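You operate a simulated robot arm through the tools that you are given. There is no shell and no other tool. Be economical: measure what you need, move in short steps, check, and stop when the job is done.

You run a simulated robot arm. Do the job below in one go: nothing can be reset, and whatever is moved stays where it is left.

TASK
Tamp the coping joint, seat the slate dowel and spray the joint damp.
Fine: tamp all of it with the tamper and put that back; the dowel goes right down in the dowel hole; spray after tamping.
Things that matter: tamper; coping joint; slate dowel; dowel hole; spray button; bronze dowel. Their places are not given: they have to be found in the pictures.

Only the result counts: the job must be done as asked and must still hold three seconds after the hand-in. Knocking over, shifting, dropping, spilling or breaking anything else fails it.

THE ROBOT
A 7-joint arm with a two-finger parallel gripper, fixed in place. Base frame: the origin is at the foot of the arm, x ahead of it, y to its left, z up; the work surface is at about z = 0.82. Units: m, rad, N and s.
With the tool pointing down near the work surface it reaches from about 0.3 to 0.7 m from the base axis. Its first joint turns from -1.152 to 1.152 rad. Payload 1.57 kg.
The TCP is the grasp point between the finger pads, 0.03 m short of the fingertips. In the tool frame z runs along the fingers and y along their closing line. Largest opening 0.11 m; finger width 0.024, thickness 0.012; the body of the gripper, 0.048 by 0.112 m, starts 0.078 m behind the TCP.
Orientation is that of the tool frame in the base frame, as a unit quaternion [x, y, z, w]. With the fingers straight down and closing along the base's y, the tool's x points along the base's -x, its y along +y and its z along -z.

THE INTERFACE
- The arm moves only by the tool play_rows. Its argument "commands" is a list of rows, each a list of 3 entries, a list of its own where there are three numbers: the gripper command, from -1 (shut) to 1 (fully open), values between in proportion, then the shift along the tool's x, y, z in mm, then the turn, a rotation vector about the tool's x, y, z in rad. In form: [[hand, [dx, dy, dz], [ax, ay, az]], ...]. A call has 1 to 10 rows; each row is the pose to reach, as a shift and turn from the pose commanded when the call began, along the tool's axes at that moment. A row lasts 0.2 s, in which the tool goes at most 0.05 m and 0.15 rad; a call with a longer step from one row to the next is refused whole, and so is a gripper value outside its range. Where a pose cannot be reached the arm comes as near as it can. A force on the tool above 70 N (or 10 N above the force at the start of the call, whichever is more), or a blocked arm, ends the call early, and 0.2 s more pass. The fingers move at their own pace (about 0.108 m/s each) and stop on an object; they squeeze with about 28 N. The grip force told is the motor's: it shows also when the fingers shut on nothing. Time passes only in rows, and 0.2 s behind the last, so rows that repeat a pose let the fingers close. It gives the time, the measured TCP pose, the force on the tool (base axes), the opening and the grip force at its end, in the units of the frame above (readings bear some noise).
- Cameras (640 x 400 px; columns grow to the right, rows downward): "scene" is fixed at [0.1617, -0.3884, 1.4041]; the picture's right is [0.80, -0.60, 0.00], its down [-0.34, -0.46, -0.82] and it looks along [0.49, 0.66, -0.57] (base axes); focal length 238 px, centre (320, 200). "wrist" rides on the gripper at [-0.036, 0, -0.08] in the tool frame; the picture's right is [0.00, -1.00, 0.00], its down [0.97, 0.00, -0.24] and it looks along [0.24, 0.00, 0.97] (tool axes); focal length 218 px, centre (320, 200).
- grab_frame(camera): a new picture of that camera. The clock stands still meanwhile.
- point_at(camera, pixels): for up to 12 pixels [column, row] of the newest picture of that camera ("zoom" is the newest enlarged one), the place [x, y, z] in the base frame of the surface seen there, good to about 0.002 m. The clock stands still meanwhile.
- inspect(camera, box): a new picture of the part [left, top, right, bottom] of that camera's present view, enlarged. The clock stands still meanwhile.
- close_job(): hands the job in; it is judged then, once.

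Work in short steps. Measure before you move; look again where a grasp or a placing could have gone wrong, and mend it. You have 80 turns and 34 pictures in all, those below and enlarged ones among them. Open the gripper and draw the arm clear of the work before you hand the job in, unless the task says otherwise; then end with one line.

The tools are called after ">>>" by a JSON object that holds its "api" and its "payload". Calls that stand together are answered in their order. play_rows: Moves the arm, as the interface text tells. Its arguments: {"type":"object","properties":{"commands":{"type":"array"}},"required":["commands"]} The other tools are called the same way: grab_frame (camera) takes a picture; point_at (camera, pixels) gives the place of the surface under pixels of a picture; inspect (camera, box) takes an enlarged picture of a part of a camera's view; close_job () hands the job in.

At the start:

```text
time_s: 0.0
eef_pos: [0.3877, -0.0199, 1.2441]
orientation: [0.0, 1.0, 0.0, 0.0]
ft_force: [0.2, -0.6, -0.2]
opening: 0.11
grip_force: 0.0
```

scene: 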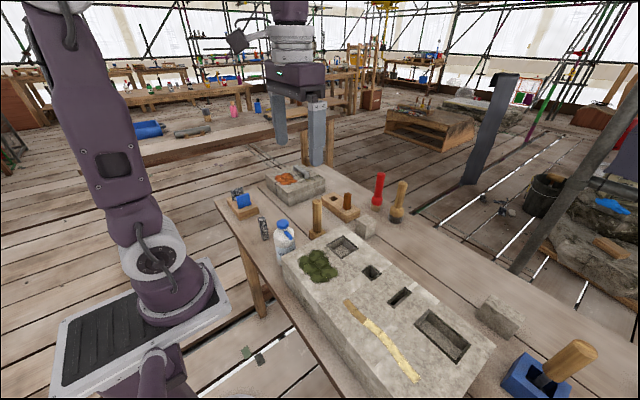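
wrist: 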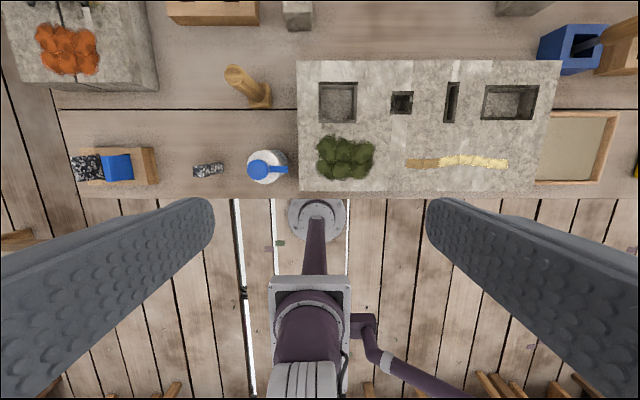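

The pictures show a stone block with holes and a coping joint (scene ~(380,340)), and several tools around it. I enlarge these parts to identify the items.

>>> {"api": "inspect", "payload": {"camera": "scene", "box": [220, 150, 420, 275]}}

>>> {"api": "inspect", "payload": {"camera": "scene", "box": [280, 220, 600, 400]}}

>>> {"api": "inspect", "payload": {"camera": "wrist", "box": [0, 0, 320, 200]}}

>>> {"api": "inspect", "payload": {"camera": "wrist", "box": [320, 0, 640, 200]}}

```text
3.20 times, centred on (320, 212) of scene
```

zoom: 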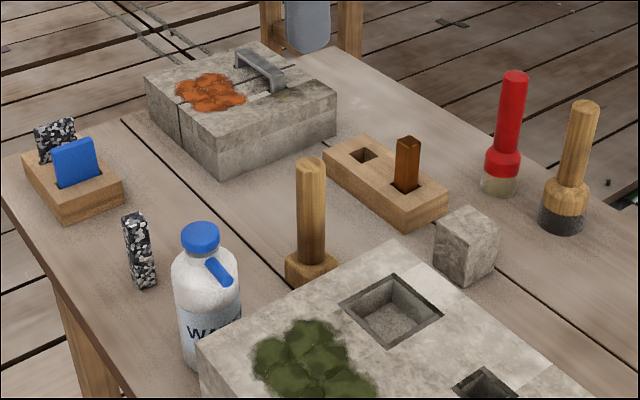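

```text
2.00 times, centred on (440, 310) of scene
```

zoom: 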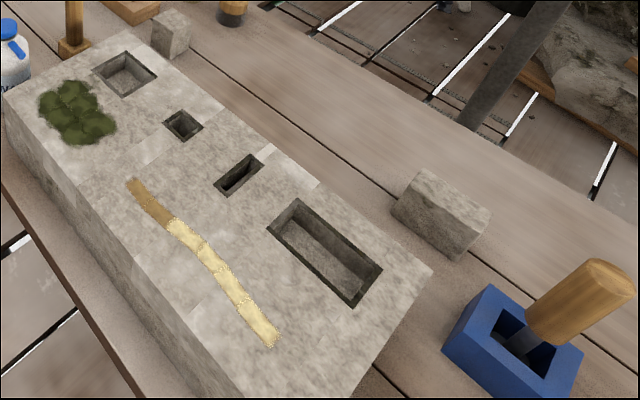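

```text
2.00 times, centred on (160, 100) of wrist
```

zoom: 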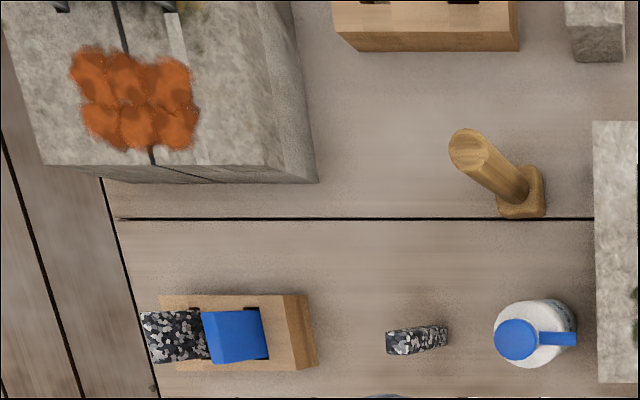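

```text
2.00 times, centred on (480, 100) of wrist
```

zoom: 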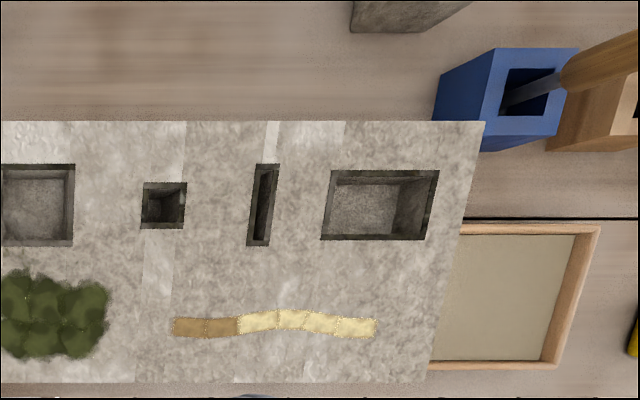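

The area at the right (y negative) is half out of view and I have not seen a slate dowel or spray button. I move the camera toward -y and ahead.

>>> {"api": "play_rows", "payload": {"commands": [[1, [-10, -45, 0], [0, 0, 0]], [1, [-20, -90, 0], [0, 0, 0]], [1, [-30, -135, 0], [0, 0, 0]], [1, [-40, -180, 0], [0, 0, 0]], [1, [-50, -225, 0], [0, 0, 0]], [1, [-60, -270, 0], [0, 0, 0]]]}}

>>> {"api": "grab_frame", "payload": {"camera": "wrist"}}

>>> {"api": "grab_frame", "payload": {"camera": "scene"}}

```text
time_s: 1.4
eef_pos: [0.4467, -0.2904, 1.2441]
orientation: [0.0, 1.0, 0.0, 0.0]
ft_force: [0.2, -0.2, 0.0]
opening: 0.1098
grip_force: 0.0
```

```text
27 pictures are left
```

wrist: 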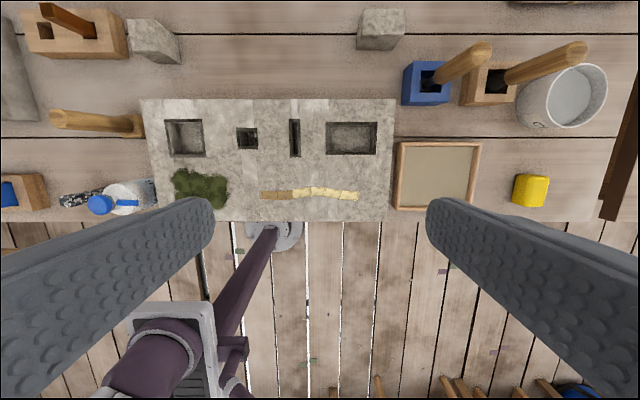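

```text
26 pictures are left
```

scene: 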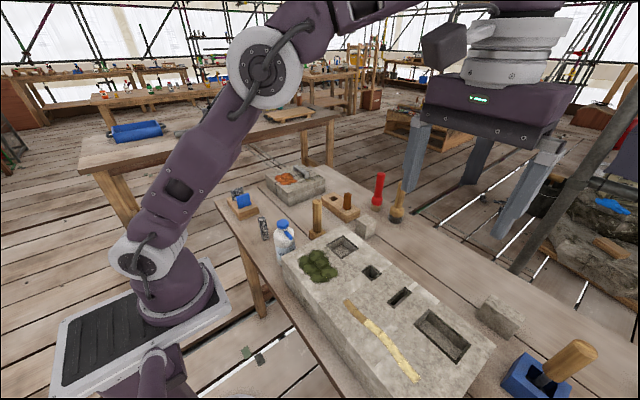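

I enlarge the right tools and the left dowels in this view.

>>> {"api": "inspect", "payload": {"camera": "wrist", "box": [360, 0, 640, 220]}}

>>> {"api": "inspect", "payload": {"camera": "scene", "box": [225, 180, 305, 260]}}

>>> {"api": "inspect", "payload": {"camera": "wrist", "box": [0, 0, 240, 220]}}

```text
1.82 times, centred on (500, 110) of wrist
```

zoom: 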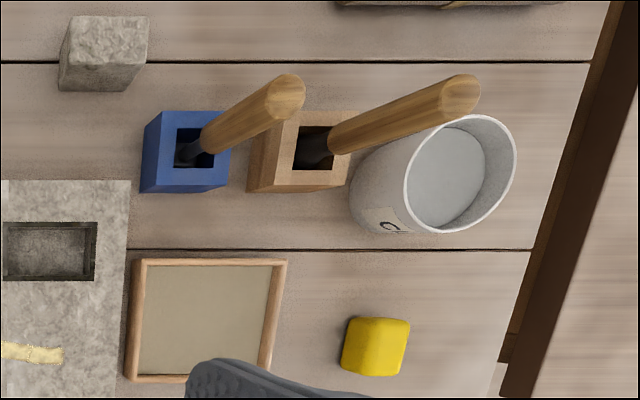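

```text
5.00 times, centred on (265, 220) of scene
```

zoom: 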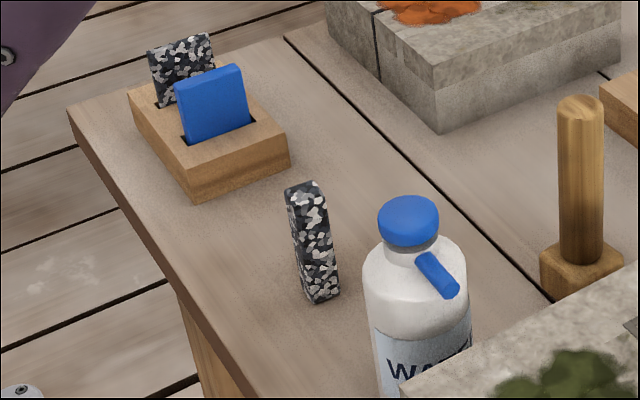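

```text
1.82 times, centred on (120, 110) of wrist
```

zoom: 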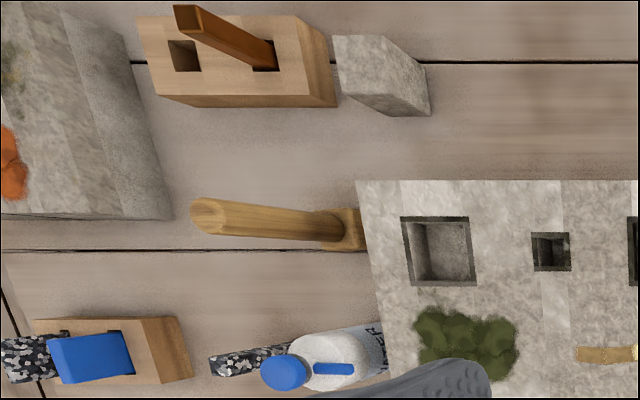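

I measure key positions in the wrist frame: tool handles, holders, stone block edges, joint ends, holes.

>>> {"api": "point_at", "payload": {"camera": "wrist", "pixels": [[480, 52], [575, 52], [413, 98], [472, 100], [263, 195], [292, 195], [355, 195], [247, 138], [295, 138], [565, 100], [530, 190], [435, 175]]}}

>>> {"api": "point_at", "payload": {"camera": "scene", "pixels": [[317, 200], [317, 233], [283, 223], [289, 235], [262, 218], [266, 238], [347, 195], [379, 175], [403, 184], [397, 215], [236, 191], [243, 198]]}}

```text
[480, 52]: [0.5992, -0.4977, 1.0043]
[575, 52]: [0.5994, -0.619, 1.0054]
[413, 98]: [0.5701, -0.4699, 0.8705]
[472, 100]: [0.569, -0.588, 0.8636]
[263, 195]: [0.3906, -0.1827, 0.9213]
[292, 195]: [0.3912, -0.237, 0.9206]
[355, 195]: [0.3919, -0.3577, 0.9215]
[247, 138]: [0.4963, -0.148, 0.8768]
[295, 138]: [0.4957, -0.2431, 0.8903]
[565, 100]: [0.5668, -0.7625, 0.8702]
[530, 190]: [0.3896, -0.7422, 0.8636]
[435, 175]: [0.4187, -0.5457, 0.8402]
```

```text
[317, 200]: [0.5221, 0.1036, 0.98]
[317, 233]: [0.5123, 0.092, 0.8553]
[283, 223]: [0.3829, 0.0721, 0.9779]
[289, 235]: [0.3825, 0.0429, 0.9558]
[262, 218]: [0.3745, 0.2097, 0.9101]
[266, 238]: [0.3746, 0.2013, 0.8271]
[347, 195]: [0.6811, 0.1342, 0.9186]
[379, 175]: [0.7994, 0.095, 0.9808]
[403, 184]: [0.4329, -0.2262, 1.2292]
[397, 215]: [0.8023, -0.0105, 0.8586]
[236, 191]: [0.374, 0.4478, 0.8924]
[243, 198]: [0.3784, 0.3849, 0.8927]
```

The wooden tool with a square foot at (0.52,0.10) and the free speckled bar at (0.375,0.205) are in reach. I move over them for a close look.

>>> {"api": "play_rows", "payload": {"commands": [[1, [0, 49, 0], [0, 0, 0]], [1, [0, 98, 0], [0, 0, 0]], [1, [0, 147, 0], [0, 0, 0]], [1, [-5, 196, 0], [0, 0, 0]], [1, [-10, 245, 0], [0, 0, 0]], [1, [-20, 290, 0], [0, 0, 0]], [1, [-30, 335, 0], [0, 0, 0]], [1, [-40, 380, 0], [0, 0, 0]], [1, [-50, 425, 20], [0, 0, 0]], [1, [-50, 430, 60], [0, 0, 0]]]}}

>>> {"api": "grab_frame", "payload": {"camera": "wrist"}}

```text
refused: row 9 steps farther than a row can; nothing moved
```

```text
22 pictures are left
```

wrist: 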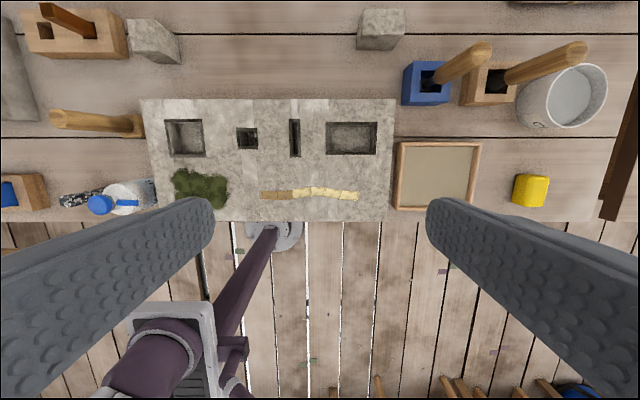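

A step was too long and nothing moved; I resend it with shorter steps.

>>> {"api": "play_rows", "payload": {"commands": [[1, [0, 45, 0], [0, 0, 0]], [1, [0, 90, 0], [0, 0, 0]], [1, [0, 135, 0], [0, 0, 0]], [1, [-5, 180, 0], [0, 0, 0]], [1, [-10, 225, 0], [0, 0, 0]], [1, [-20, 270, 0], [0, 0, 0]], [1, [-30, 315, 0], [0, 0, 0]], [1, [-40, 360, 0], [0, 0, 0]], [1, [-50, 400, 20], [0, 0, 0]], [1, [-50, 425, 60], [0, 0, 0]]]}}

>>> {"api": "grab_frame", "payload": {"camera": "wrist"}}

```text
time_s: 3.6
eef_pos: [0.4948, 0.1333, 1.1827]
orientation: [0.0, 1.0, 0.0, 0.001]
ft_force: [0.6, -0.4, -0.4]
opening: 0.1099
grip_force: 0.1
```

```text
21 pictures are left
```

wrist: 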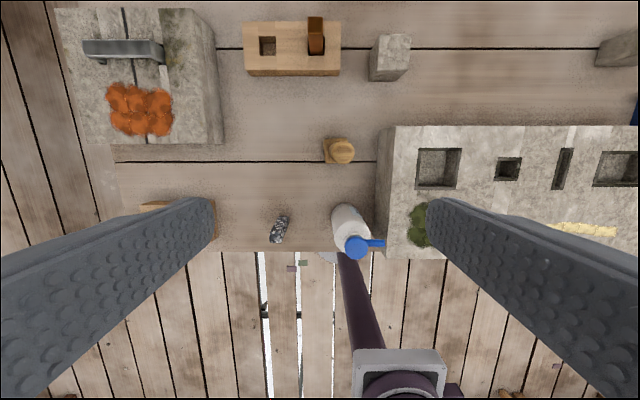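

>>> {"api": "inspect", "payload": {"camera": "wrist", "box": [230, 130, 430, 260]}}

>>> {"api": "point_at", "payload": {"camera": "wrist", "pixels": [[267, 46], [498, 159], [519, 159], [498, 180], [519, 180], [557, 150], [571, 150], [557, 188], [566, 188], [508, 169], [276, 218], [358, 247]]}}

```text
3.08 times, centred on (330, 195) of wrist
```

zoom: 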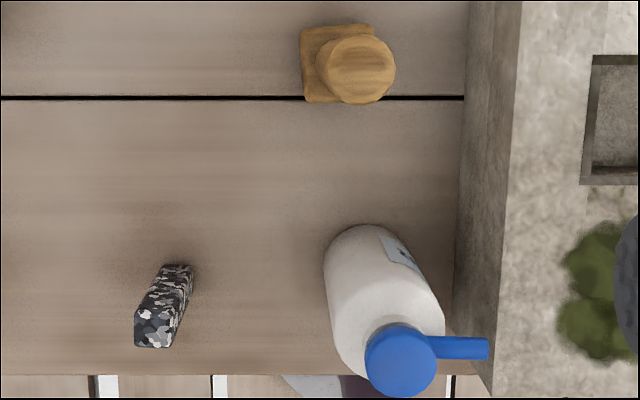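

```text
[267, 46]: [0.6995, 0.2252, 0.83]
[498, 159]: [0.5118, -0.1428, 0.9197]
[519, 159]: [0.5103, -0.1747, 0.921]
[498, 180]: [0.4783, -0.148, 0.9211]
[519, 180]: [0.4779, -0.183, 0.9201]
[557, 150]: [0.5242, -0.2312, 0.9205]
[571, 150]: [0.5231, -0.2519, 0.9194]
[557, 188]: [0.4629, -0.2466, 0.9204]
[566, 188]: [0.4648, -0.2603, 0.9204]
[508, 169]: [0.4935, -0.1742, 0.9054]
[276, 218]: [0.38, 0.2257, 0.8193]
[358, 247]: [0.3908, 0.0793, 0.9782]
```

The square hole is about 0.033 wide at (0.495,-0.162); the speckled bar has a narrow section. Before choosing the tamper I look closely at the tools in the holders.

>>> {"api": "inspect", "payload": {"camera": "scene", "box": [480, 320, 610, 400]}}

>>> {"api": "inspect", "payload": {"camera": "scene", "box": [295, 170, 415, 250]}}

>>> {"api": "play_rows", "payload": {"commands": [[1, [0, -45, 0], [0, 0, 0]], [1, [0, -90, 0], [0, 0, 0]], [1, [0, -135, 0], [0, 0, 0]], [1, [0, -180, 0], [0, 0, 0]], [1, [0, -225, 0], [0, 0, 0]], [1, [0, -270, 0], [0, 0, 0]], [1, [0, -315, 0], [0, 0, 0]], [1, [0, -360, 0], [0, 0, 0]], [1, [0, -405, 0], [0, 0, 0]], [1, [0, -450, 0], [0, 0, 0]]]}}

>>> {"api": "play_rows", "payload": {"commands": [[1, [-20, -45, 0], [0, 0, 0]], [1, [-40, -90, 0], [0, 0, 0]], [1, [-60, -120, 0], [0, 0, 0]]]}}

>>> {"api": "grab_frame", "payload": {"camera": "wrist"}}

```text
4.92 times, centred on (545, 360) of scene
```

zoom: 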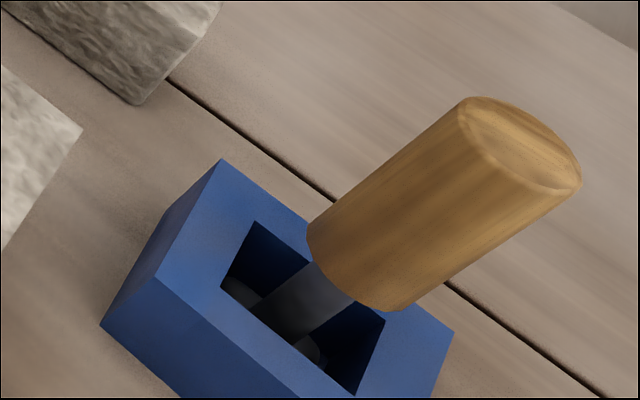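

```text
5.00 times, centred on (355, 210) of scene
```

zoom: 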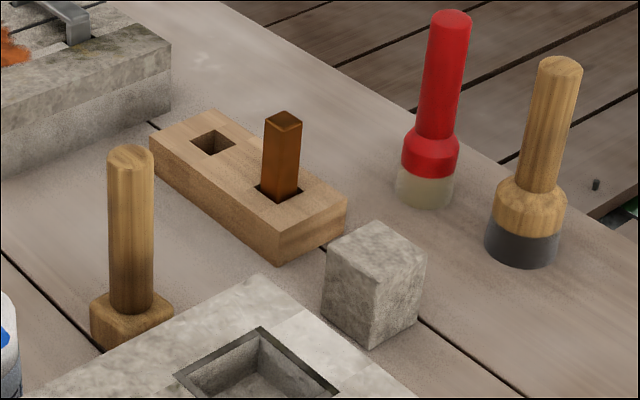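

```text
time_s: 5.8
eef_pos: [0.4953, -0.3149, 1.1854]
orientation: [0.0, 1.0, 0.001, -0.001]
ft_force: [-1.0, -0.1, -0.8]
opening: 0.11
grip_force: 0.2
```

```text
time_s: 6.6
eef_pos: [0.4863, -0.3511, 1.1566]
orientation: [0.0, 1.0, 0.0, 0.0]
ft_force: [0.1, 0.2, -0.2]
opening: 0.1099
grip_force: 0.0
out of reach, approached as far as the arm can: row 1, 2, 3
```

```text
17 pictures are left
```

wrist: 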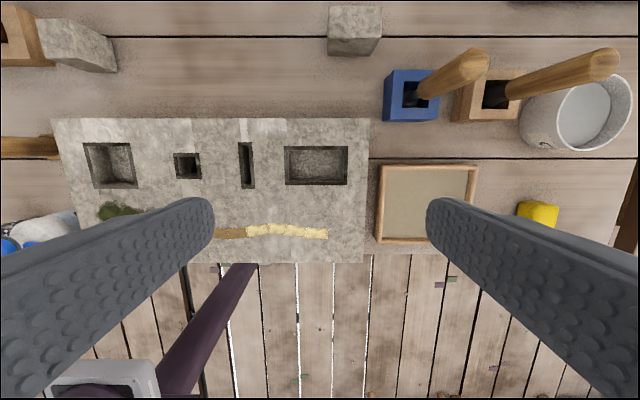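

I enlarge the holders with their tools to see their feet.

>>> {"api": "inspect", "payload": {"camera": "wrist", "box": [370, 40, 530, 140]}}

>>> {"api": "point_at", "payload": {"camera": "wrist", "pixels": [[472, 60], [430, 92], [408, 96], [395, 75], [438, 75], [390, 120], [434, 120], [600, 62], [412, 104], [497, 92]]}}

```text
4.00 times, centred on (450, 90) of wrist
```

zoom: 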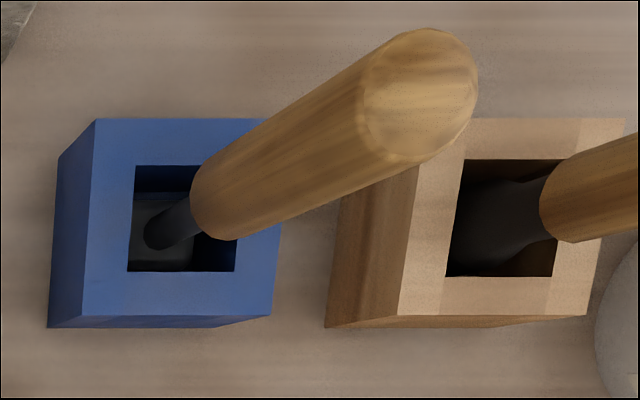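

```text
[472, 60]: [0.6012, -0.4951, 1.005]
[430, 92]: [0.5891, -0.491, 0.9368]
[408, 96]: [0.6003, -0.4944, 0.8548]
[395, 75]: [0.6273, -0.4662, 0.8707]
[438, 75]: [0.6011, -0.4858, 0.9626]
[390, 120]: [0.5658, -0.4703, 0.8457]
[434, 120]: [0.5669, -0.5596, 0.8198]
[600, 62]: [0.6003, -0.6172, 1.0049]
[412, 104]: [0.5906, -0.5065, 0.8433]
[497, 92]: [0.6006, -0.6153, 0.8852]
```

The holder tools lie at r≈0.78 m and the brushes at 0.8 m, beyond reach; the wooden square-footed tool at (0.52,0.10) is in reach. I go back to it for a closer look at it and the speckled bar.

>>> {"api": "play_rows", "payload": {"commands": [[1, [0, 45, 0], [0, 0, 0]], [1, [0, 90, 0], [0, 0, 0]], [1, [0, 135, 0], [0, 0, 0]], [1, [0, 180, 0], [0, 0, 0]], [1, [0, 225, 0], [0, 0, 0]], [1, [0, 270, 0], [0, 0, 0]], [1, [0, 315, 0], [0, 0, 0]], [1, [0, 360, 0], [0, 0, 0]], [1, [0, 405, 0], [0, 0, 0]], [1, [0, 450, 0], [0, 0, 0]]]}}

>>> {"api": "play_rows", "payload": {"commands": [[1, [10, 45, 10], [0, 0, 0]], [1, [20, 60, 50], [0, 0, 0]], [1, [30, 70, 90], [0, 0, 0]]]}}

>>> {"api": "grab_frame", "payload": {"camera": "wrist"}}

```text
time_s: 8.8
eef_pos: [0.4881, 0.0997, 1.1578]
orientation: [0.001, 1.0, 0.0, 0.0]
ft_force: [-0.4, 0.1, -0.8]
opening: 0.1098
grip_force: 0.1
```

```text
time_s: 9.6
eef_pos: [0.4581, 0.1656, 1.0701]
orientation: [0.0, 1.0, 0.0, 0.002]
ft_force: [0.0, 0.7, -0.5]
opening: 0.1102
grip_force: 0.1
```

```text
15 pictures are left
```

wrist: 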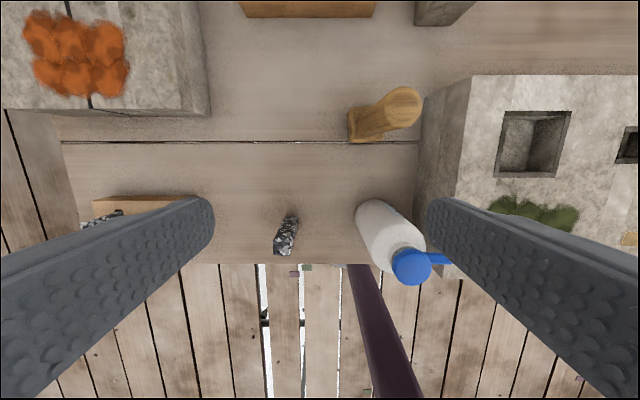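

>>> {"api": "point_at", "payload": {"camera": "wrist", "pixels": [[402, 103], [387, 103], [416, 103], [402, 90], [402, 117], [350, 112], [352, 140], [370, 128], [282, 246], [275, 250], [290, 250], [287, 225]]}}

>>> {"api": "inspect", "payload": {"camera": "wrist", "box": [250, 70, 450, 290]}}

```text
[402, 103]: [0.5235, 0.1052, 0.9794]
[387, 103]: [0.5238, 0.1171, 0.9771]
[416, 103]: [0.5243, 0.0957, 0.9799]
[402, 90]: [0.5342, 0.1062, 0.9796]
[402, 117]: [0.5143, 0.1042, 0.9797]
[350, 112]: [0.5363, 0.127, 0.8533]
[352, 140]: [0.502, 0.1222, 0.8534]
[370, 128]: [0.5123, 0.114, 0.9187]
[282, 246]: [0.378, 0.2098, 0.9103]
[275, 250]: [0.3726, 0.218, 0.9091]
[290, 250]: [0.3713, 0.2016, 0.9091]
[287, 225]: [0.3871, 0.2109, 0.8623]
```

```text
1.82 times, centred on (350, 180) of wrist
```

zoom: 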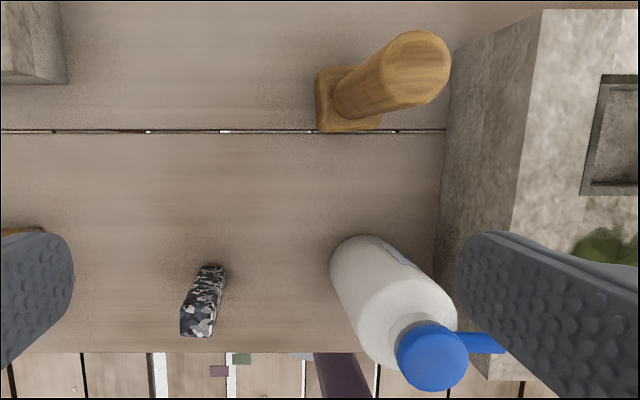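

The wooden tool stands with handle axis at about (0.523,0.106), top z 0.98, foot about 0.04 square. I move over it with open fingers and go down to z≈0.95.

>>> {"api": "play_rows", "payload": {"commands": [[1, [-30, -30, 0], [0, 0, 0]], [1, [-65, -60, 0], [0, 0, 0]], [1, [-65, -60, 0], [0, 0, 0]], [1, [-65, -60, 40], [0, 0, 0]], [1, [-65, -60, 80], [0, 0, 0]], [1, [-65, -60, 118], [0, 0, 0]], [1, [-65, -60, 118], [0, 0, 0]]]}}

>>> {"api": "grab_frame", "payload": {"camera": "wrist"}}

```text
time_s: 11.2
eef_pos: [0.5216, 0.1047, 0.9495]
orientation: [0.0, 1.0, -0.001, 0.0]
ft_force: [0.3, -0.6, 0.9]
opening: 0.1101
grip_force: 0.0
```

```text
13 pictures are left
```

wrist: 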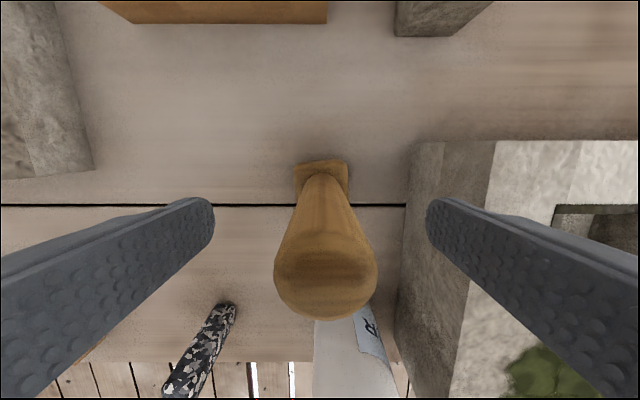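

The handle is centred between the fingers (column ≈325). I close on it.

>>> {"api": "play_rows", "payload": {"commands": [[-1, [0, 0, 0], [0, 0, 0]], [-1, [0, 0, 0], [0, 0, 0]], [-1, [0, 0, 0], [0, 0, 0]]]}}

>>> {"api": "play_rows", "payload": {"commands": [[-1, [0, 0, -20], [0, 0, 0]], [-1, [0, 0, -60], [0, 0, 0]], [-1, [0, 0, -100], [0, 0, 0]], [-1, [0, 0, -140], [0, 0, 0]], [-1, [0, 0, -150], [0, 0, 0]]]}}

>>> {"api": "inspect", "payload": {"camera": "scene", "box": [240, 100, 440, 300]}}

```text
time_s: 12.0
eef_pos: [0.5213, 0.1066, 0.9508]
orientation: [0.0, 1.0, 0.0, 0.001]
ft_force: [0.2, -1.1, 0.4]
opening: 0.0295
grip_force: 28.0
```

```text
time_s: 13.2
eef_pos: [0.5242, 0.1073, 1.1009]
orientation: [0.0, 1.0, 0.0, 0.0]
ft_force: [0.8, 0.0, -3.1]
opening: 0.0294
grip_force: 27.4
```

```text
2.00 times, centred on (340, 200) of scene
```

zoom: 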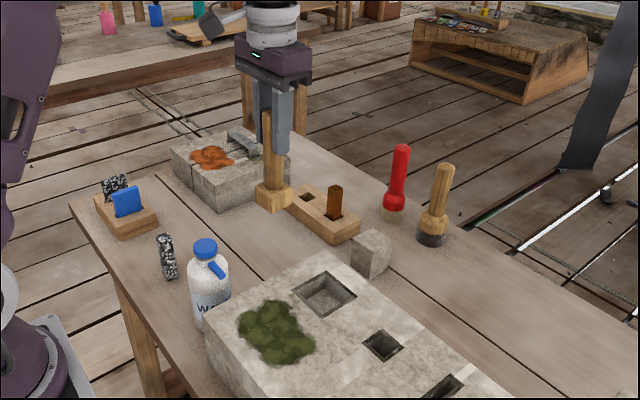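

The tool is held upright (about 3 N). Now I measure the joint centreline in the scene picture, from (348,303) to (417,379).

>>> {"api": "grab_frame", "payload": {"camera": "scene"}}

>>> {"api": "point_at", "payload": {"camera": "scene", "pixels": [[346, 301], [352, 309], [360, 317], [367, 324], [376, 330], [386, 339], [395, 350], [404, 361], [411, 371], [417, 380], [381, 338], [389, 330]]}}

>>> {"api": "inspect", "payload": {"camera": "scene", "box": [330, 290, 430, 390]}}

```text
11 pictures are left
```

scene: 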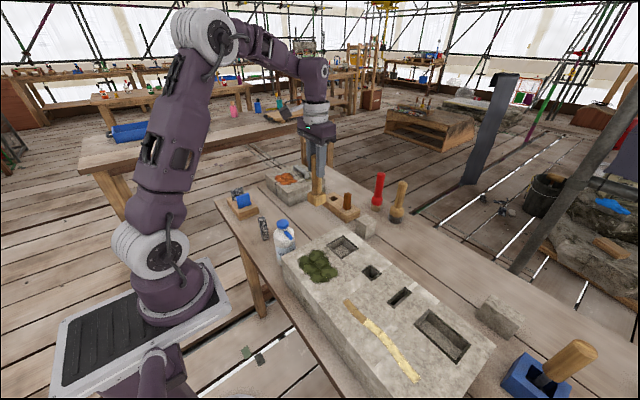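

```text
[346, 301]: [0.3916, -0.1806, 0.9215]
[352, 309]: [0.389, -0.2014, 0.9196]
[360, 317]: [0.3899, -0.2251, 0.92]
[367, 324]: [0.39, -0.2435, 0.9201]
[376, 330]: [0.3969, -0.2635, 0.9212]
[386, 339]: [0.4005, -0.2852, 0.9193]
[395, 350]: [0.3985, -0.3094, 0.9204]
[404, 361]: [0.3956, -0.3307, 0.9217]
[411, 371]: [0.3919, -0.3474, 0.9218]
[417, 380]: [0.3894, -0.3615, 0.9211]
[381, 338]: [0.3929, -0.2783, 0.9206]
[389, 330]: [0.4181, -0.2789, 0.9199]
```

```text
4.00 times, centred on (380, 340) of scene
```

zoom: 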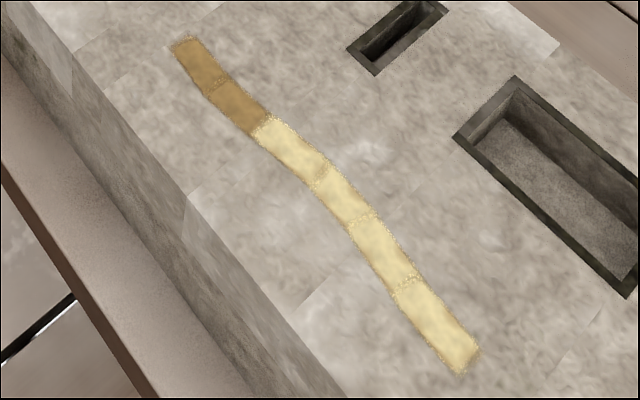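

Six cells: two brown, four pale, centres near y=-0.193,-0.222,-0.253,-0.283,-0.315,-0.347. I carry the tamper across (foot ≈0.97) to above the third cell at (0.394,-0.253).

>>> {"api": "play_rows", "payload": {"commands": [[-1, [0, -40, -10], [0, 0, 0]], [-1, [0, -80, -10], [0, 0, 0]], [-1, [0, -120, -10], [0, 0, 0]], [-1, [0, -160, -10], [0, 0, 0]], [-1, [20, -200, -10], [0, 0, 0]], [-1, [45, -240, -10], [0, 0, 0]], [-1, [75, -275, -10], [0, 0, 0]], [-1, [105, -310, -10], [0, 0, 0]], [-1, [128, -350, -10], [0, 0, 0]], [-1, [128, -358, 0], [0, 0, 0]]]}}

>>> {"api": "play_rows", "payload": {"commands": [[-1, [0, 0, 20], [0, 0, 0]], [-1, [0, 0, 38], [0, 0, 0]], [-1, [0, 0, 46], [0, 0, 0]], [-1, [0, 0, 50], [0, 0, 0]]]}}

```text
time_s: 15.4
eef_pos: [0.3969, -0.2498, 1.1]
orientation: [0.0, 1.0, 0.001, 0.0]
ft_force: [0.5, -0.2, -1.9]
opening: 0.0296
grip_force: 28.1
```

```text
time_s: 16.4
eef_pos: [0.3956, -0.2505, 1.0502]
orientation: [0.0, 1.0, 0.0, 0.0]
ft_force: [0.4, 0.2, -2.6]
opening: 0.0292
grip_force: 28.2
```

The foot is about to touch (TCP 1.050, still only the weight). I go down in small steps until force shows.

>>> {"api": "play_rows", "payload": {"commands": [[-1, [0, 0, 1], [0, 0, 0]], [-1, [0, 0, 2], [0, 0, 0]], [-1, [0, 0, 3], [0, 0, 0]]]}}

>>> {"api": "inspect", "payload": {"camera": "scene", "box": [330, 260, 450, 390]}}

```text
time_s: 17.2
eef_pos: [0.3958, -0.2515, 1.0487]
orientation: [0.001, 1.0, -0.001, 0.001]
ft_force: [-0.9, 3.2, 25.1]
opening: 0.0296
grip_force: 28.6
```

```text
3.08 times, centred on (390, 325) of scene
```

zoom: 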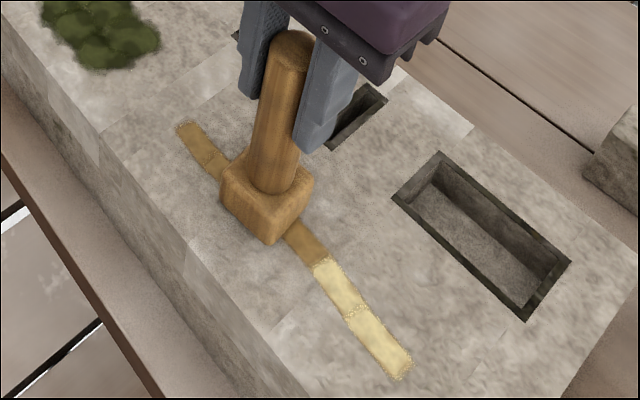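

Pressing at 25 N turned the pale cells 3–4 brown, so this is the tamper and brown means tamped. I lift, shift and press the next cells at y≈-0.283, -0.315.

>>> {"api": "play_rows", "payload": {"commands": [[-1, [0, 0, -12], [0, 0, 0]], [-1, [-3, -32, -12], [0, 0, 0]], [-1, [-3, -32, -5], [0, 0, 0]], [-1, [-3, -32, -1], [0, 0, 0]], [-1, [-3, -32, 0], [0, 0, 0]], [-1, [-3, -32, -12], [0, 0, 0]], [-1, [-2, -64, -12], [0, 0, 0]], [-1, [-2, -64, -5], [0, 0, 0]], [-1, [-2, -64, -1], [0, 0, 0]], [-1, [-2, -64, 0], [0, 0, 0]]]}}

>>> {"api": "play_rows", "payload": {"commands": [[-1, [0, 0, -12], [0, 0, 0]], [-1, [4, -32, -12], [0, 0, 0]], [-1, [4, -32, -5], [0, 0, 0]], [-1, [4, -32, -1], [0, 0, 0]], [-1, [4, -32, 0], [0, 0, 0]], [-1, [4, -32, 0], [0, 0, 0]]]}}

```text
time_s: 19.4
eef_pos: [0.3976, -0.3155, 1.0489]
orientation: [0.0, 1.0, -0.001, 0.001]
ft_force: [-5.4, 4.2, 21.2]
opening: 0.0295
grip_force: 27.9
```

```text
time_s: 20.8
eef_pos: [0.3938, -0.3464, 1.0482]
orientation: [0.0, 1.0, 0.0, 0.001]
ft_force: [-4.6, 4.3, 24.9]
opening: 0.0297
grip_force: 28.1
```

Both presses read 21–25 N. I lift and also press the two first cells at y≈-0.222 and -0.195, then rise.

>>> {"api": "play_rows", "payload": {"commands": [[-1, [0, 0, -12], [0, 0, 0]], [-1, [0, 40, -15], [0, 0, 0]], [-1, [0, 80, -15], [0, 0, 0]], [-1, [2, 124, -12], [0, 0, 0]], [-1, [2, 124, -5], [0, 0, 0]], [-1, [2, 124, 0], [0, 0, 0]], [-1, [2, 124, -12], [0, 0, 0]], [-1, [2, 152, -12], [0, 0, 0]], [-1, [2, 152, -4], [0, 0, 0]], [-1, [2, 152, 0], [0, 0, 0]]]}}

>>> {"api": "play_rows", "payload": {"commands": [[-1, [0, 0, -20], [0, 0, 0]], [-1, [-15, 0, -60], [0, 0, 0]], [-1, [-50, 20, -60], [0, 0, 0]], [-1, [-90, 40, -60], [0, 0, 0]], [-1, [-127, 60, -60], [0, 0, 0]], [-1, [-127, 100, -60], [0, 0, 0]]]}}

>>> {"api": "inspect", "payload": {"camera": "scene", "box": [260, 200, 480, 390]}}

```text
time_s: 23.0
eef_pos: [0.3909, -0.1946, 1.0476]
orientation: [0.0, 1.0, -0.001, 0.001]
ft_force: [-3.1, 2.1, 16.5]
opening: 0.0293
grip_force: 28.5
```

```text
time_s: 24.4
eef_pos: [0.5189, -0.0955, 1.1065]
orientation: [0.001, 1.0, 0.0, 0.0]
ft_force: [0.9, 0.7, -2.3]
opening: 0.0294
grip_force: 28.4
```

```text
2.11 times, centred on (370, 295) of scene
```

zoom: 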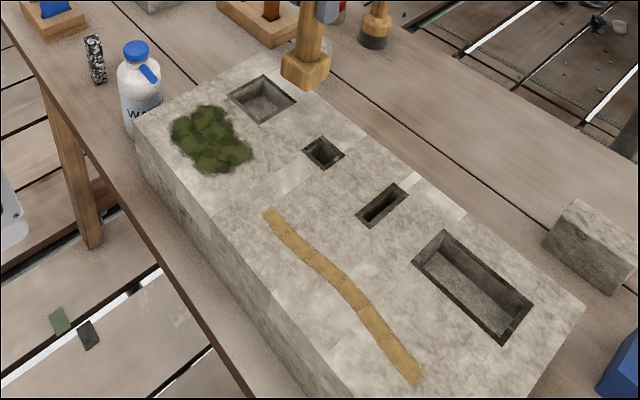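

The whole joint is brown now. I carry the tamper back to its standing place at (0.5215,0.106) and lower it.

>>> {"api": "play_rows", "payload": {"commands": [[-1, [-2, 45, 0], [0, 0, 0]], [-1, [-2, 90, 0], [0, 0, 0]], [-1, [-2, 135, 0], [0, 0, 0]], [-1, [-2, 180, 0], [0, 0, 0]], [-1, [-2, 202, 0], [0, 0, 0]], [-1, [-2, 202, 0], [0, 0, 0]], [-1, [-2, 202, 45], [0, 0, 0]], [-1, [-2, 202, 90], [0, 0, 0]], [-1, [-2, 202, 130], [0, 0, 0]], [-1, [-2, 202, 148], [0, 0, 0]]]}}

>>> {"api": "play_rows", "payload": {"commands": [[-1, [0, 0, 3], [0, 0, 0]], [-1, [0, 0, 6], [0, 0, 0]], [-1, [0, 0, 8], [0, 0, 0]]]}}

```text
time_s: 26.6
eef_pos: [0.5228, 0.1064, 0.9595]
orientation: [0.0, 1.0, 0.0, -0.001]
ft_force: [0.7, -0.4, -2.2]
opening: 0.0295
grip_force: 27.7
```

```text
time_s: 27.4
eef_pos: [0.5216, 0.107, 0.9515]
orientation: [0.0, 1.0, 0.0, -0.001]
ft_force: [-0.4, 0.4, -2.2]
opening: 0.0295
grip_force: 28.1
```

Still hanging (-2.2 N); I lower by about a millimetre at a time until it bears.

>>> {"api": "play_rows", "payload": {"commands": [[-1, [0, 0, 1], [0, 0, 0]], [-1, [0, 0, 2], [0, 0, 0]]]}}

```text
time_s: 28.0
eef_pos: [0.5222, 0.1081, 0.9496]
orientation: [-0.001, 1.0, 0.0, 0.0]
ft_force: [0.8, 0.0, -2.9]
opening: 0.0295
grip_force: 28.1
```

>>> {"api": "play_rows", "payload": {"commands": [[-1, [0, 0, 1], [0, 0, 0]], [-1, [0, 0, 2], [0, 0, 0]]]}}

```text
time_s: 28.6
eef_pos: [0.5213, 0.1078, 0.9491]
orientation: [0.0, 1.0, 0.0, 0.001]
ft_force: [-2.4, -2.7, 18.5]
opening: 0.0293
grip_force: 27.9
```

It stands on the table now (18 N). I ease up a millimetre, open and rise.

>>> {"api": "play_rows", "payload": {"commands": [[-1, [0, 0, -1], [0, 0, 0]], [-0.2, [0, 0, -1], [0, 0, 0]], [0.4, [0, 0, -1], [0, 0, 0]], [0.6, [0, 0, -1], [0, 0, 0]], [0.6, [0, 0, -35], [0, 0, 0]], [0.6, [0, 0, -75], [0, 0, 0]], [0.6, [0, 0, -115], [0, 0, 0]]]}}

>>> {"api": "grab_frame", "payload": {"camera": "wrist"}}

```text
time_s: 30.2
eef_pos: [0.5208, 0.1095, 1.0634]
orientation: [0.001, 1.0, 0.0, 0.0]
ft_force: [-0.5, 0.6, 0.9]
opening: 0.088
grip_force: 0.0
```

```text
7 pictures are left
```

wrist: 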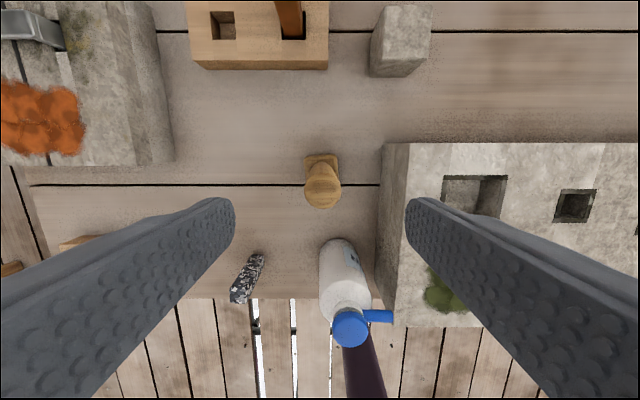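

The tamper stands upright at its place. I measure the square hole's edges (around (575,205)), the bar and its yaw, and the spray cap.

>>> {"api": "point_at", "payload": {"camera": "wrist", "pixels": [[556, 205], [596, 205], [576, 189], [576, 222], [563, 195], [590, 214], [575, 205], [232, 298], [246, 300], [240, 292], [350, 326], [380, 316]]}}

>>> {"api": "inspect", "payload": {"camera": "wrist", "box": [200, 240, 300, 320]}}

>>> {"api": "point_at", "payload": {"camera": "zoom", "pixels": [[205, 340], [195, 375], [235, 385], [275, 395], [290, 350], [230, 320], [330, 130], [410, 140], [240, 350], [255, 290], [320, 330], [370, 220]]}}

```text
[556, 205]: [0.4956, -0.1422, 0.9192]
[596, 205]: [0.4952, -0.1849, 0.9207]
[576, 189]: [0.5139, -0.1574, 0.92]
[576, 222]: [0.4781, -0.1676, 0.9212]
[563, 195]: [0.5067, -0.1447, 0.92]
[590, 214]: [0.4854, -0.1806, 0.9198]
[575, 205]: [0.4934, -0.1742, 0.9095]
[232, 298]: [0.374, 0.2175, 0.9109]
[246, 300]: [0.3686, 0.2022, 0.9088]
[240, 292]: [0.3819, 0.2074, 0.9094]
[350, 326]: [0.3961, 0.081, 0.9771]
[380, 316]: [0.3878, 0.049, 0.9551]
```

```text
5.00 times, centred on (250, 280) of wrist
```

zoom: 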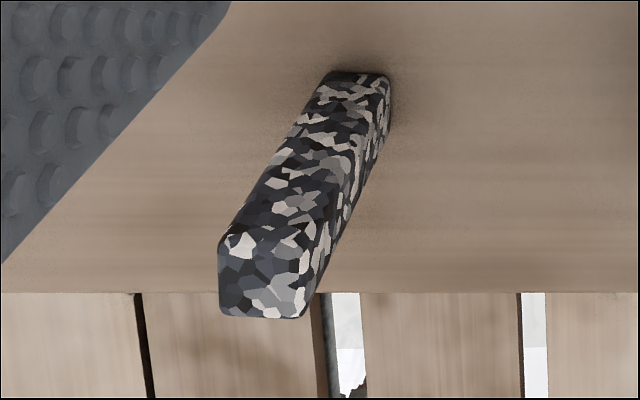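

```text
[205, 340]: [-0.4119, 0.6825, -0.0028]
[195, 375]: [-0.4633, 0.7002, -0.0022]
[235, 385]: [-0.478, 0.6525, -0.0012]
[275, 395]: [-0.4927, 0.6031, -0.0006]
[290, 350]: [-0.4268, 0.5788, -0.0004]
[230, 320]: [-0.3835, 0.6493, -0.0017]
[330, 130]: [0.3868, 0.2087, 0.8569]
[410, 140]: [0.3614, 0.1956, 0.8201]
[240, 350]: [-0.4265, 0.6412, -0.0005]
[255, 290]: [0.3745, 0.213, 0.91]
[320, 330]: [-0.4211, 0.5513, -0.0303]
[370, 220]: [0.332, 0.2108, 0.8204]
```

Now I measure the bar's top corners in this zoom: (222,240),(308,250),(303,314),(222,308).

>>> {"api": "point_at", "payload": {"camera": "zoom", "pixels": [[224, 240], [306, 250], [301, 314], [222, 310], [262, 278], [220, 275], [305, 282], [262, 316], [265, 238], [330, 76], [386, 80], [388, 125]]}}

```text
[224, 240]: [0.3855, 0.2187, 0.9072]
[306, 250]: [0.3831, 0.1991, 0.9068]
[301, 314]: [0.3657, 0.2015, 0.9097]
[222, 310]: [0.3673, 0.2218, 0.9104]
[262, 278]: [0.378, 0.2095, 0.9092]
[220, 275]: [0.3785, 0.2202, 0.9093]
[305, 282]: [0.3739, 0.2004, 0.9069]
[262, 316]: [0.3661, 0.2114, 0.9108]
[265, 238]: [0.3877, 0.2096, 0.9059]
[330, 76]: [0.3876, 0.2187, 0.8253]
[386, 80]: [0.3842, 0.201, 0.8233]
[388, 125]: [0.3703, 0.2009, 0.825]
```

The bar is ~0.020 square, centre (0.376,0.2105), yaw about -7°. I move over the square hole for one accurate picture of it before gripping.

>>> {"api": "play_rows", "payload": {"commands": [[0.6, [0, -45, 0], [0, 0, 0]], [0.6, [5, -90, 0], [0, 0, 0]], [0.6, [10, -135, 0], [0, 0, 0]], [0.6, [15, -180, 0], [0, 0, 0]], [0.6, [20, -225, 0], [0, 0, 0]], [0.6, [20, -268, 0], [0, 0, 0]], [0.6, [20, -268, 20], [0, 0, 0]]]}}

>>> {"api": "inspect", "payload": {"camera": "wrist", "box": [240, 130, 400, 230]}}

```text
time_s: 31.8
eef_pos: [0.5026, -0.1617, 1.0428]
orientation: [0.0, 1.0, 0.0, 0.0]
ft_force: [0.4, -0.3, -1.4]
opening: 0.088
grip_force: 0.1
```

```text
4.00 times, centred on (320, 180) of wrist
```

zoom: 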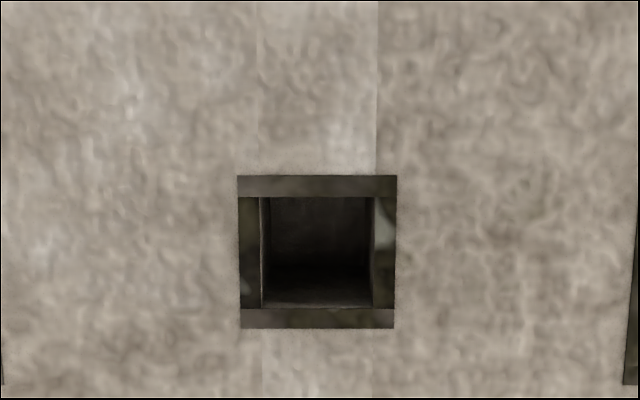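

The hole is axis-aligned, with a dark rim and an inner opening from about (262,198) to (372,308). I measure both.

>>> {"api": "point_at", "payload": {"camera": "zoom", "pixels": [[238, 250], [396, 250], [317, 176], [317, 327], [250, 250], [385, 250], [317, 186], [317, 318], [266, 305], [370, 305], [317, 250], [317, 298]]}}

```text
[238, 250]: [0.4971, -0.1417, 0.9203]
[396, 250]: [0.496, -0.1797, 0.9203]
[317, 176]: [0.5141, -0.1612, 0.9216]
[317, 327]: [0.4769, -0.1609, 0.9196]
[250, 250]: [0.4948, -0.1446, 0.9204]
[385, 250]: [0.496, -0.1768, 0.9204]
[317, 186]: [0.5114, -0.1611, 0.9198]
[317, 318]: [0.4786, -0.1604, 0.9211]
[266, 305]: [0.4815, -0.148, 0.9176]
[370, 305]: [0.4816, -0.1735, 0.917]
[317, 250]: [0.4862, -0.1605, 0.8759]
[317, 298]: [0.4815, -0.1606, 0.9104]
```

Hole centre ≈(0.4954,-0.1607), opening ≈0.027 against the 0.0205 dowel. I go to above the speckled dowel at (0.376,0.2105), turning the hand 0.11 rad to match its yaw.

>>> {"api": "play_rows", "payload": {"commands": [[0.6, [10, 40, -15], [0, 0, 0]], [0.6, [22, 80, -20], [0, 0, 0]], [0.6, [36, 120, -20], [0, 0, 0]], [0.6, [50, 160, -20], [0, 0, 0]], [0.6, [64, 200, -20], [0, 0, 0]], [0.6, [78, 240, -20], [0, 0, 0]], [0.6, [92, 280, -20], [0, 0, 0]], [0.6, [106, 320, -20], [0, 0, 0]], [0.6, [120, 360, -20], [0, 0, 0.05]], [0.6, [126.5, 372, -20], [0, 0, 0.11]]]}}

>>> {"api": "play_rows", "payload": {"commands": [[0.6, [0, 0, 40], [0, 0, 0]], [0.6, [0, 0, 80], [0, 0, 0]], [0.6, [0, 0, 115], [0, 0, 0]], [0.6, [0, 0, 115], [0, 0, 0]]]}}

>>> {"api": "grab_frame", "payload": {"camera": "wrist"}}

```text
time_s: 34.0
eef_pos: [0.3729, 0.2121, 1.0603]
orientation: [0.056, 0.998, 0.0, 0.0]
ft_force: [0.3, -0.3, 0.9]
opening: 0.0878
grip_force: 0.0
```

```text
time_s: 35.0
eef_pos: [0.376, 0.2135, 0.9485]
orientation: [0.055, 0.998, -0.001, 0.0]
ft_force: [0.4, -0.3, -0.8]
opening: 0.0879
grip_force: 0.1
```

```text
4 pictures are left
```

wrist: 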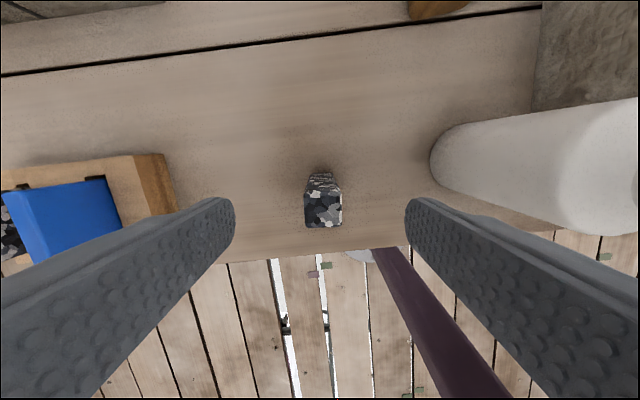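

The dowel is squarely between the fingers (column ≈323). I check its top centre before going down.

>>> {"api": "point_at", "payload": {"camera": "wrist", "pixels": [[323, 210], [306, 210], [341, 210], [323, 194], [323, 226]]}}

```text
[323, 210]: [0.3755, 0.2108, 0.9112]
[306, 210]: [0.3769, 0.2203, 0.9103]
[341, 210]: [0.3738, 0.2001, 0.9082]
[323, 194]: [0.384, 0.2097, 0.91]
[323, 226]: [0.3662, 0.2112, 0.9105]
```

Top centre (0.375,0.2105). I go down to z≈0.908, and close.

>>> {"api": "play_rows", "payload": {"commands": [[0.6, [0, -1.5, 20], [0, 0, 0]], [0.6, [0, -1.5, 40], [0, 0, 0]], [0.6, [0, -1.5, 40], [0, 0, 0]], [-1, [0, -1.5, 40], [0, 0, 0]], [-1, [0, -1.5, 40], [0, 0, 0]], [-1, [0, -1.5, 40], [0, 0, 0]]]}}

>>> {"api": "play_rows", "payload": {"commands": [[-1, [0, 0, -20], [0, 0, 0]], [-1, [0, 0, -60], [0, 0, 0]], [-1, [0, 0, -100], [0, 0, 0]], [-1, [0, 0, -140], [0, 0, 0]], [-1, [0, 0, -160], [0, 0, -0.11]]]}}

>>> {"api": "grab_frame", "payload": {"camera": "wrist"}}

```text
time_s: 36.4
eef_pos: [0.3751, 0.2109, 0.9075]
orientation: [0.055, 0.998, 0.001, -0.001]
ft_force: [1.2, 0.7, 1.6]
opening: 0.0217
grip_force: 28.3
```

```text
time_s: 37.6
eef_pos: [0.3752, 0.2125, 1.0689]
orientation: [0.0, 1.0, 0.0, 0.0]
ft_force: [-0.7, 1.0, -0.7]
opening: 0.0217
grip_force: 28.2
```

```text
3 pictures are left
```

wrist: 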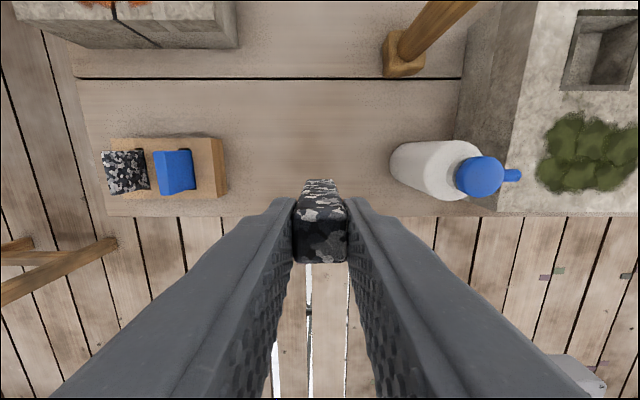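

The dowel is held straight. I raise it, carry it over the block to the hole at (0.4954,-0.1607) and check.

>>> {"api": "play_rows", "payload": {"commands": [[-1, [0, 0, -40], [0, 0, 0]], [-1, [-12, -43, -40], [0, 0, 0]], [-1, [-26, -86, -40], [0, 0, 0]], [-1, [-40, -129, -40], [0, 0, 0]], [-1, [-54, -172, -40], [0, 0, 0]], [-1, [-68, -215, -40], [0, 0, 0]], [-1, [-82, -258, -40], [0, 0, 0]], [-1, [-96, -301, -40], [0, 0, 0]], [-1, [-110, -344, -40], [0, 0, 0]], [-1, [-120, -372, -20], [0, 0, 0]]]}}

>>> {"api": "play_rows", "payload": {"commands": [[-1, [0, 0, 20], [0, 0, 0]], [-1, [0, 0, 50], [0, 0, 0]], [-1, [0, 0, 62], [0, 0, 0]], [-1, [0, 0, 62], [0, 0, 0]]]}}

>>> {"api": "inspect", "payload": {"camera": "wrist", "box": [240, 110, 400, 230]}}

```text
time_s: 39.8
eef_pos: [0.4953, -0.1625, 1.087]
orientation: [-0.001, 1.0, 0.0, -0.001]
ft_force: [-0.1, -0.2, -1.3]
opening: 0.0214
grip_force: 27.9
```

```text
time_s: 40.8
eef_pos: [0.4939, -0.1612, 1.0248]
orientation: [0.001, 1.0, 0.0, 0.001]
ft_force: [-0.5, 0.0, -1.3]
opening: 0.0214
grip_force: 27.8
```

```text
3.33 times, centred on (320, 170) of wrist
```

zoom: 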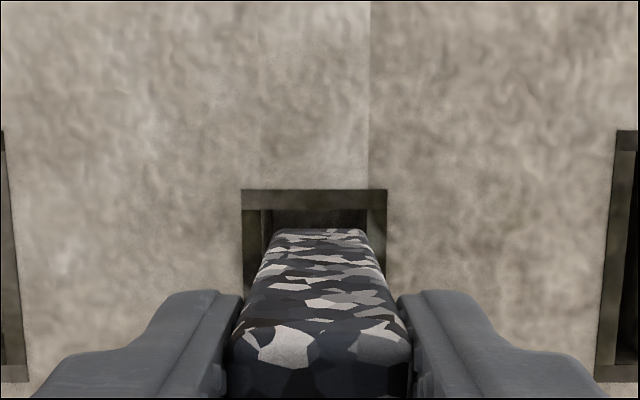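

The dowel's lower end lines up with the inner opening. I lower it slowly into the hole, watching force.

>>> {"api": "play_rows", "payload": {"commands": [[-1, [-1, 0, 8], [0, 0, 0]], [-1, [-1, 0, 16], [0, 0, 0]], [-1, [-1, 0, 24], [0, 0, 0]], [-1, [-1, 0, 32], [0, 0, 0]], [-1, [-1, 0, 38], [0, 0, 0]]]}}

```text
time_s: 42.0
eef_pos: [0.4949, -0.1624, 0.9884]
orientation: [0.0, 1.0, 0.0, 0.001]
ft_force: [0.6, 0.4, -0.4]
opening: 0.0213
grip_force: 27.9
```

It has entered about 19 mm freely. I lower further, to fingertips just above the stone (TCP ≈0.955).

>>> {"api": "play_rows", "payload": {"commands": [[-1, [0, 0, 8], [0, 0, 0]], [-1, [0, 0, 16], [0, 0, 0]], [-1, [0, 0, 24], [0, 0, 0]], [-1, [0, 0, 30], [0, 0, 0]], [-1, [0, 0, 33], [0, 0, 0]]]}}

```text
time_s: 43.1
eef_pos: [0.4968, -0.1616, 0.9602]
orientation: [0.0, 1.0, 0.0, 0.002]
ft_force: [-8.9, 4.2, 23.1]
opening: 0.0215
grip_force: 27.9
stopped in row 5: the force on the tool passed its limit (the readings are from after the stop); the commanded pose is now the measured one
```

It stopped at TCP 0.960 with the dowel's end near z≈0.872, probably the hole floor. I release, rise and look from above.

>>> {"api": "play_rows", "payload": {"commands": [[-1, [0, 0, -1], [0, 0, 0]], [-0.3, [0, 0, -1], [0, 0, 0]], [0, [0, 0, -1], [0, 0, 0]], [0, [0, 0, -1], [0, 0, 0]], [0, [0, 0, -30], [0, 0, 0]], [-0.5, [0, 0, -70], [0, 0, 0]], [-1, [0, 0, -80], [0, 0, 0]], [-1, [0, 0, -80], [0, 0, 0]], [-1, [0, 0, -80], [0, 0, 0]]]}}

>>> {"api": "inspect", "payload": {"camera": "scene", "box": [300, 210, 440, 320]}}

```text
time_s: 45.1
eef_pos: [0.4964, -0.1637, 1.0405]
orientation: [0.0, 1.0, -0.001, 0.002]
ft_force: [0.6, 1.3, -0.6]
opening: 0.0002
grip_force: 21.0
```

```text
3.64 times, centred on (370, 265) of scene
```

zoom: 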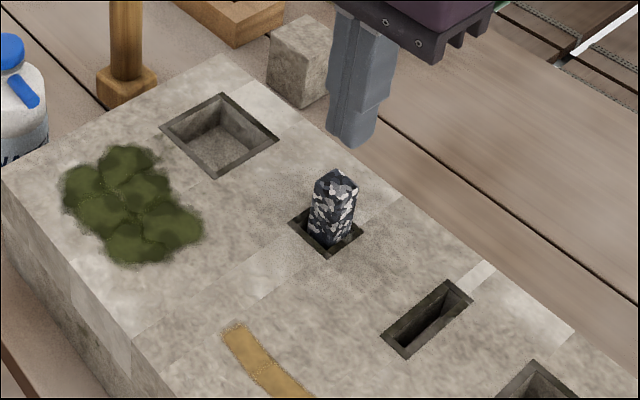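

The dowel stands in the hole. I measure its top height.

>>> {"api": "point_at", "payload": {"camera": "zoom", "pixels": [[335, 180], [328, 190], [345, 190], [320, 180], [335, 174], [322, 235], [340, 240]]}}

```text
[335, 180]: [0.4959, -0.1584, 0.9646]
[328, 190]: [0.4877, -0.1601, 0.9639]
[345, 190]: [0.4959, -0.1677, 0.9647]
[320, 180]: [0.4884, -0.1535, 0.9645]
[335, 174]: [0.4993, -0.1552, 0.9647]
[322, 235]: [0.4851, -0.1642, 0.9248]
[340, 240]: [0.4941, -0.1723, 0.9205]
```

Top is at 0.9645, i.e. about 45 mm seated. I press the top with the closed fingertips to be sure it is right down: contact expected at TCP ≈0.9945.

>>> {"api": "play_rows", "payload": {"commands": [[-1, [1, 2.5, 25], [0, 0, 0]], [-1, [1, 2.5, 42], [0, 0, 0]], [-1, [1, 2.5, 45], [0, 0, 0]], [-1, [1, 2.5, 47], [0, 0, 0]], [-1, [1, 2.5, 49], [0, 0, 0]], [-1, [1, 2.5, 51], [0, 0, 0]]]}}

```text
time_s: 46.5
eef_pos: [0.4959, -0.1602, 0.9947]
orientation: [-0.001, 1.0, -0.003, 0.006]
ft_force: [-7.3, 3.1, 19.6]
opening: 0.0
grip_force: 21.5
stopped in row 6: the force on the tool passed its limit (the readings are from after the stop); the commanded pose is now the measured one
```

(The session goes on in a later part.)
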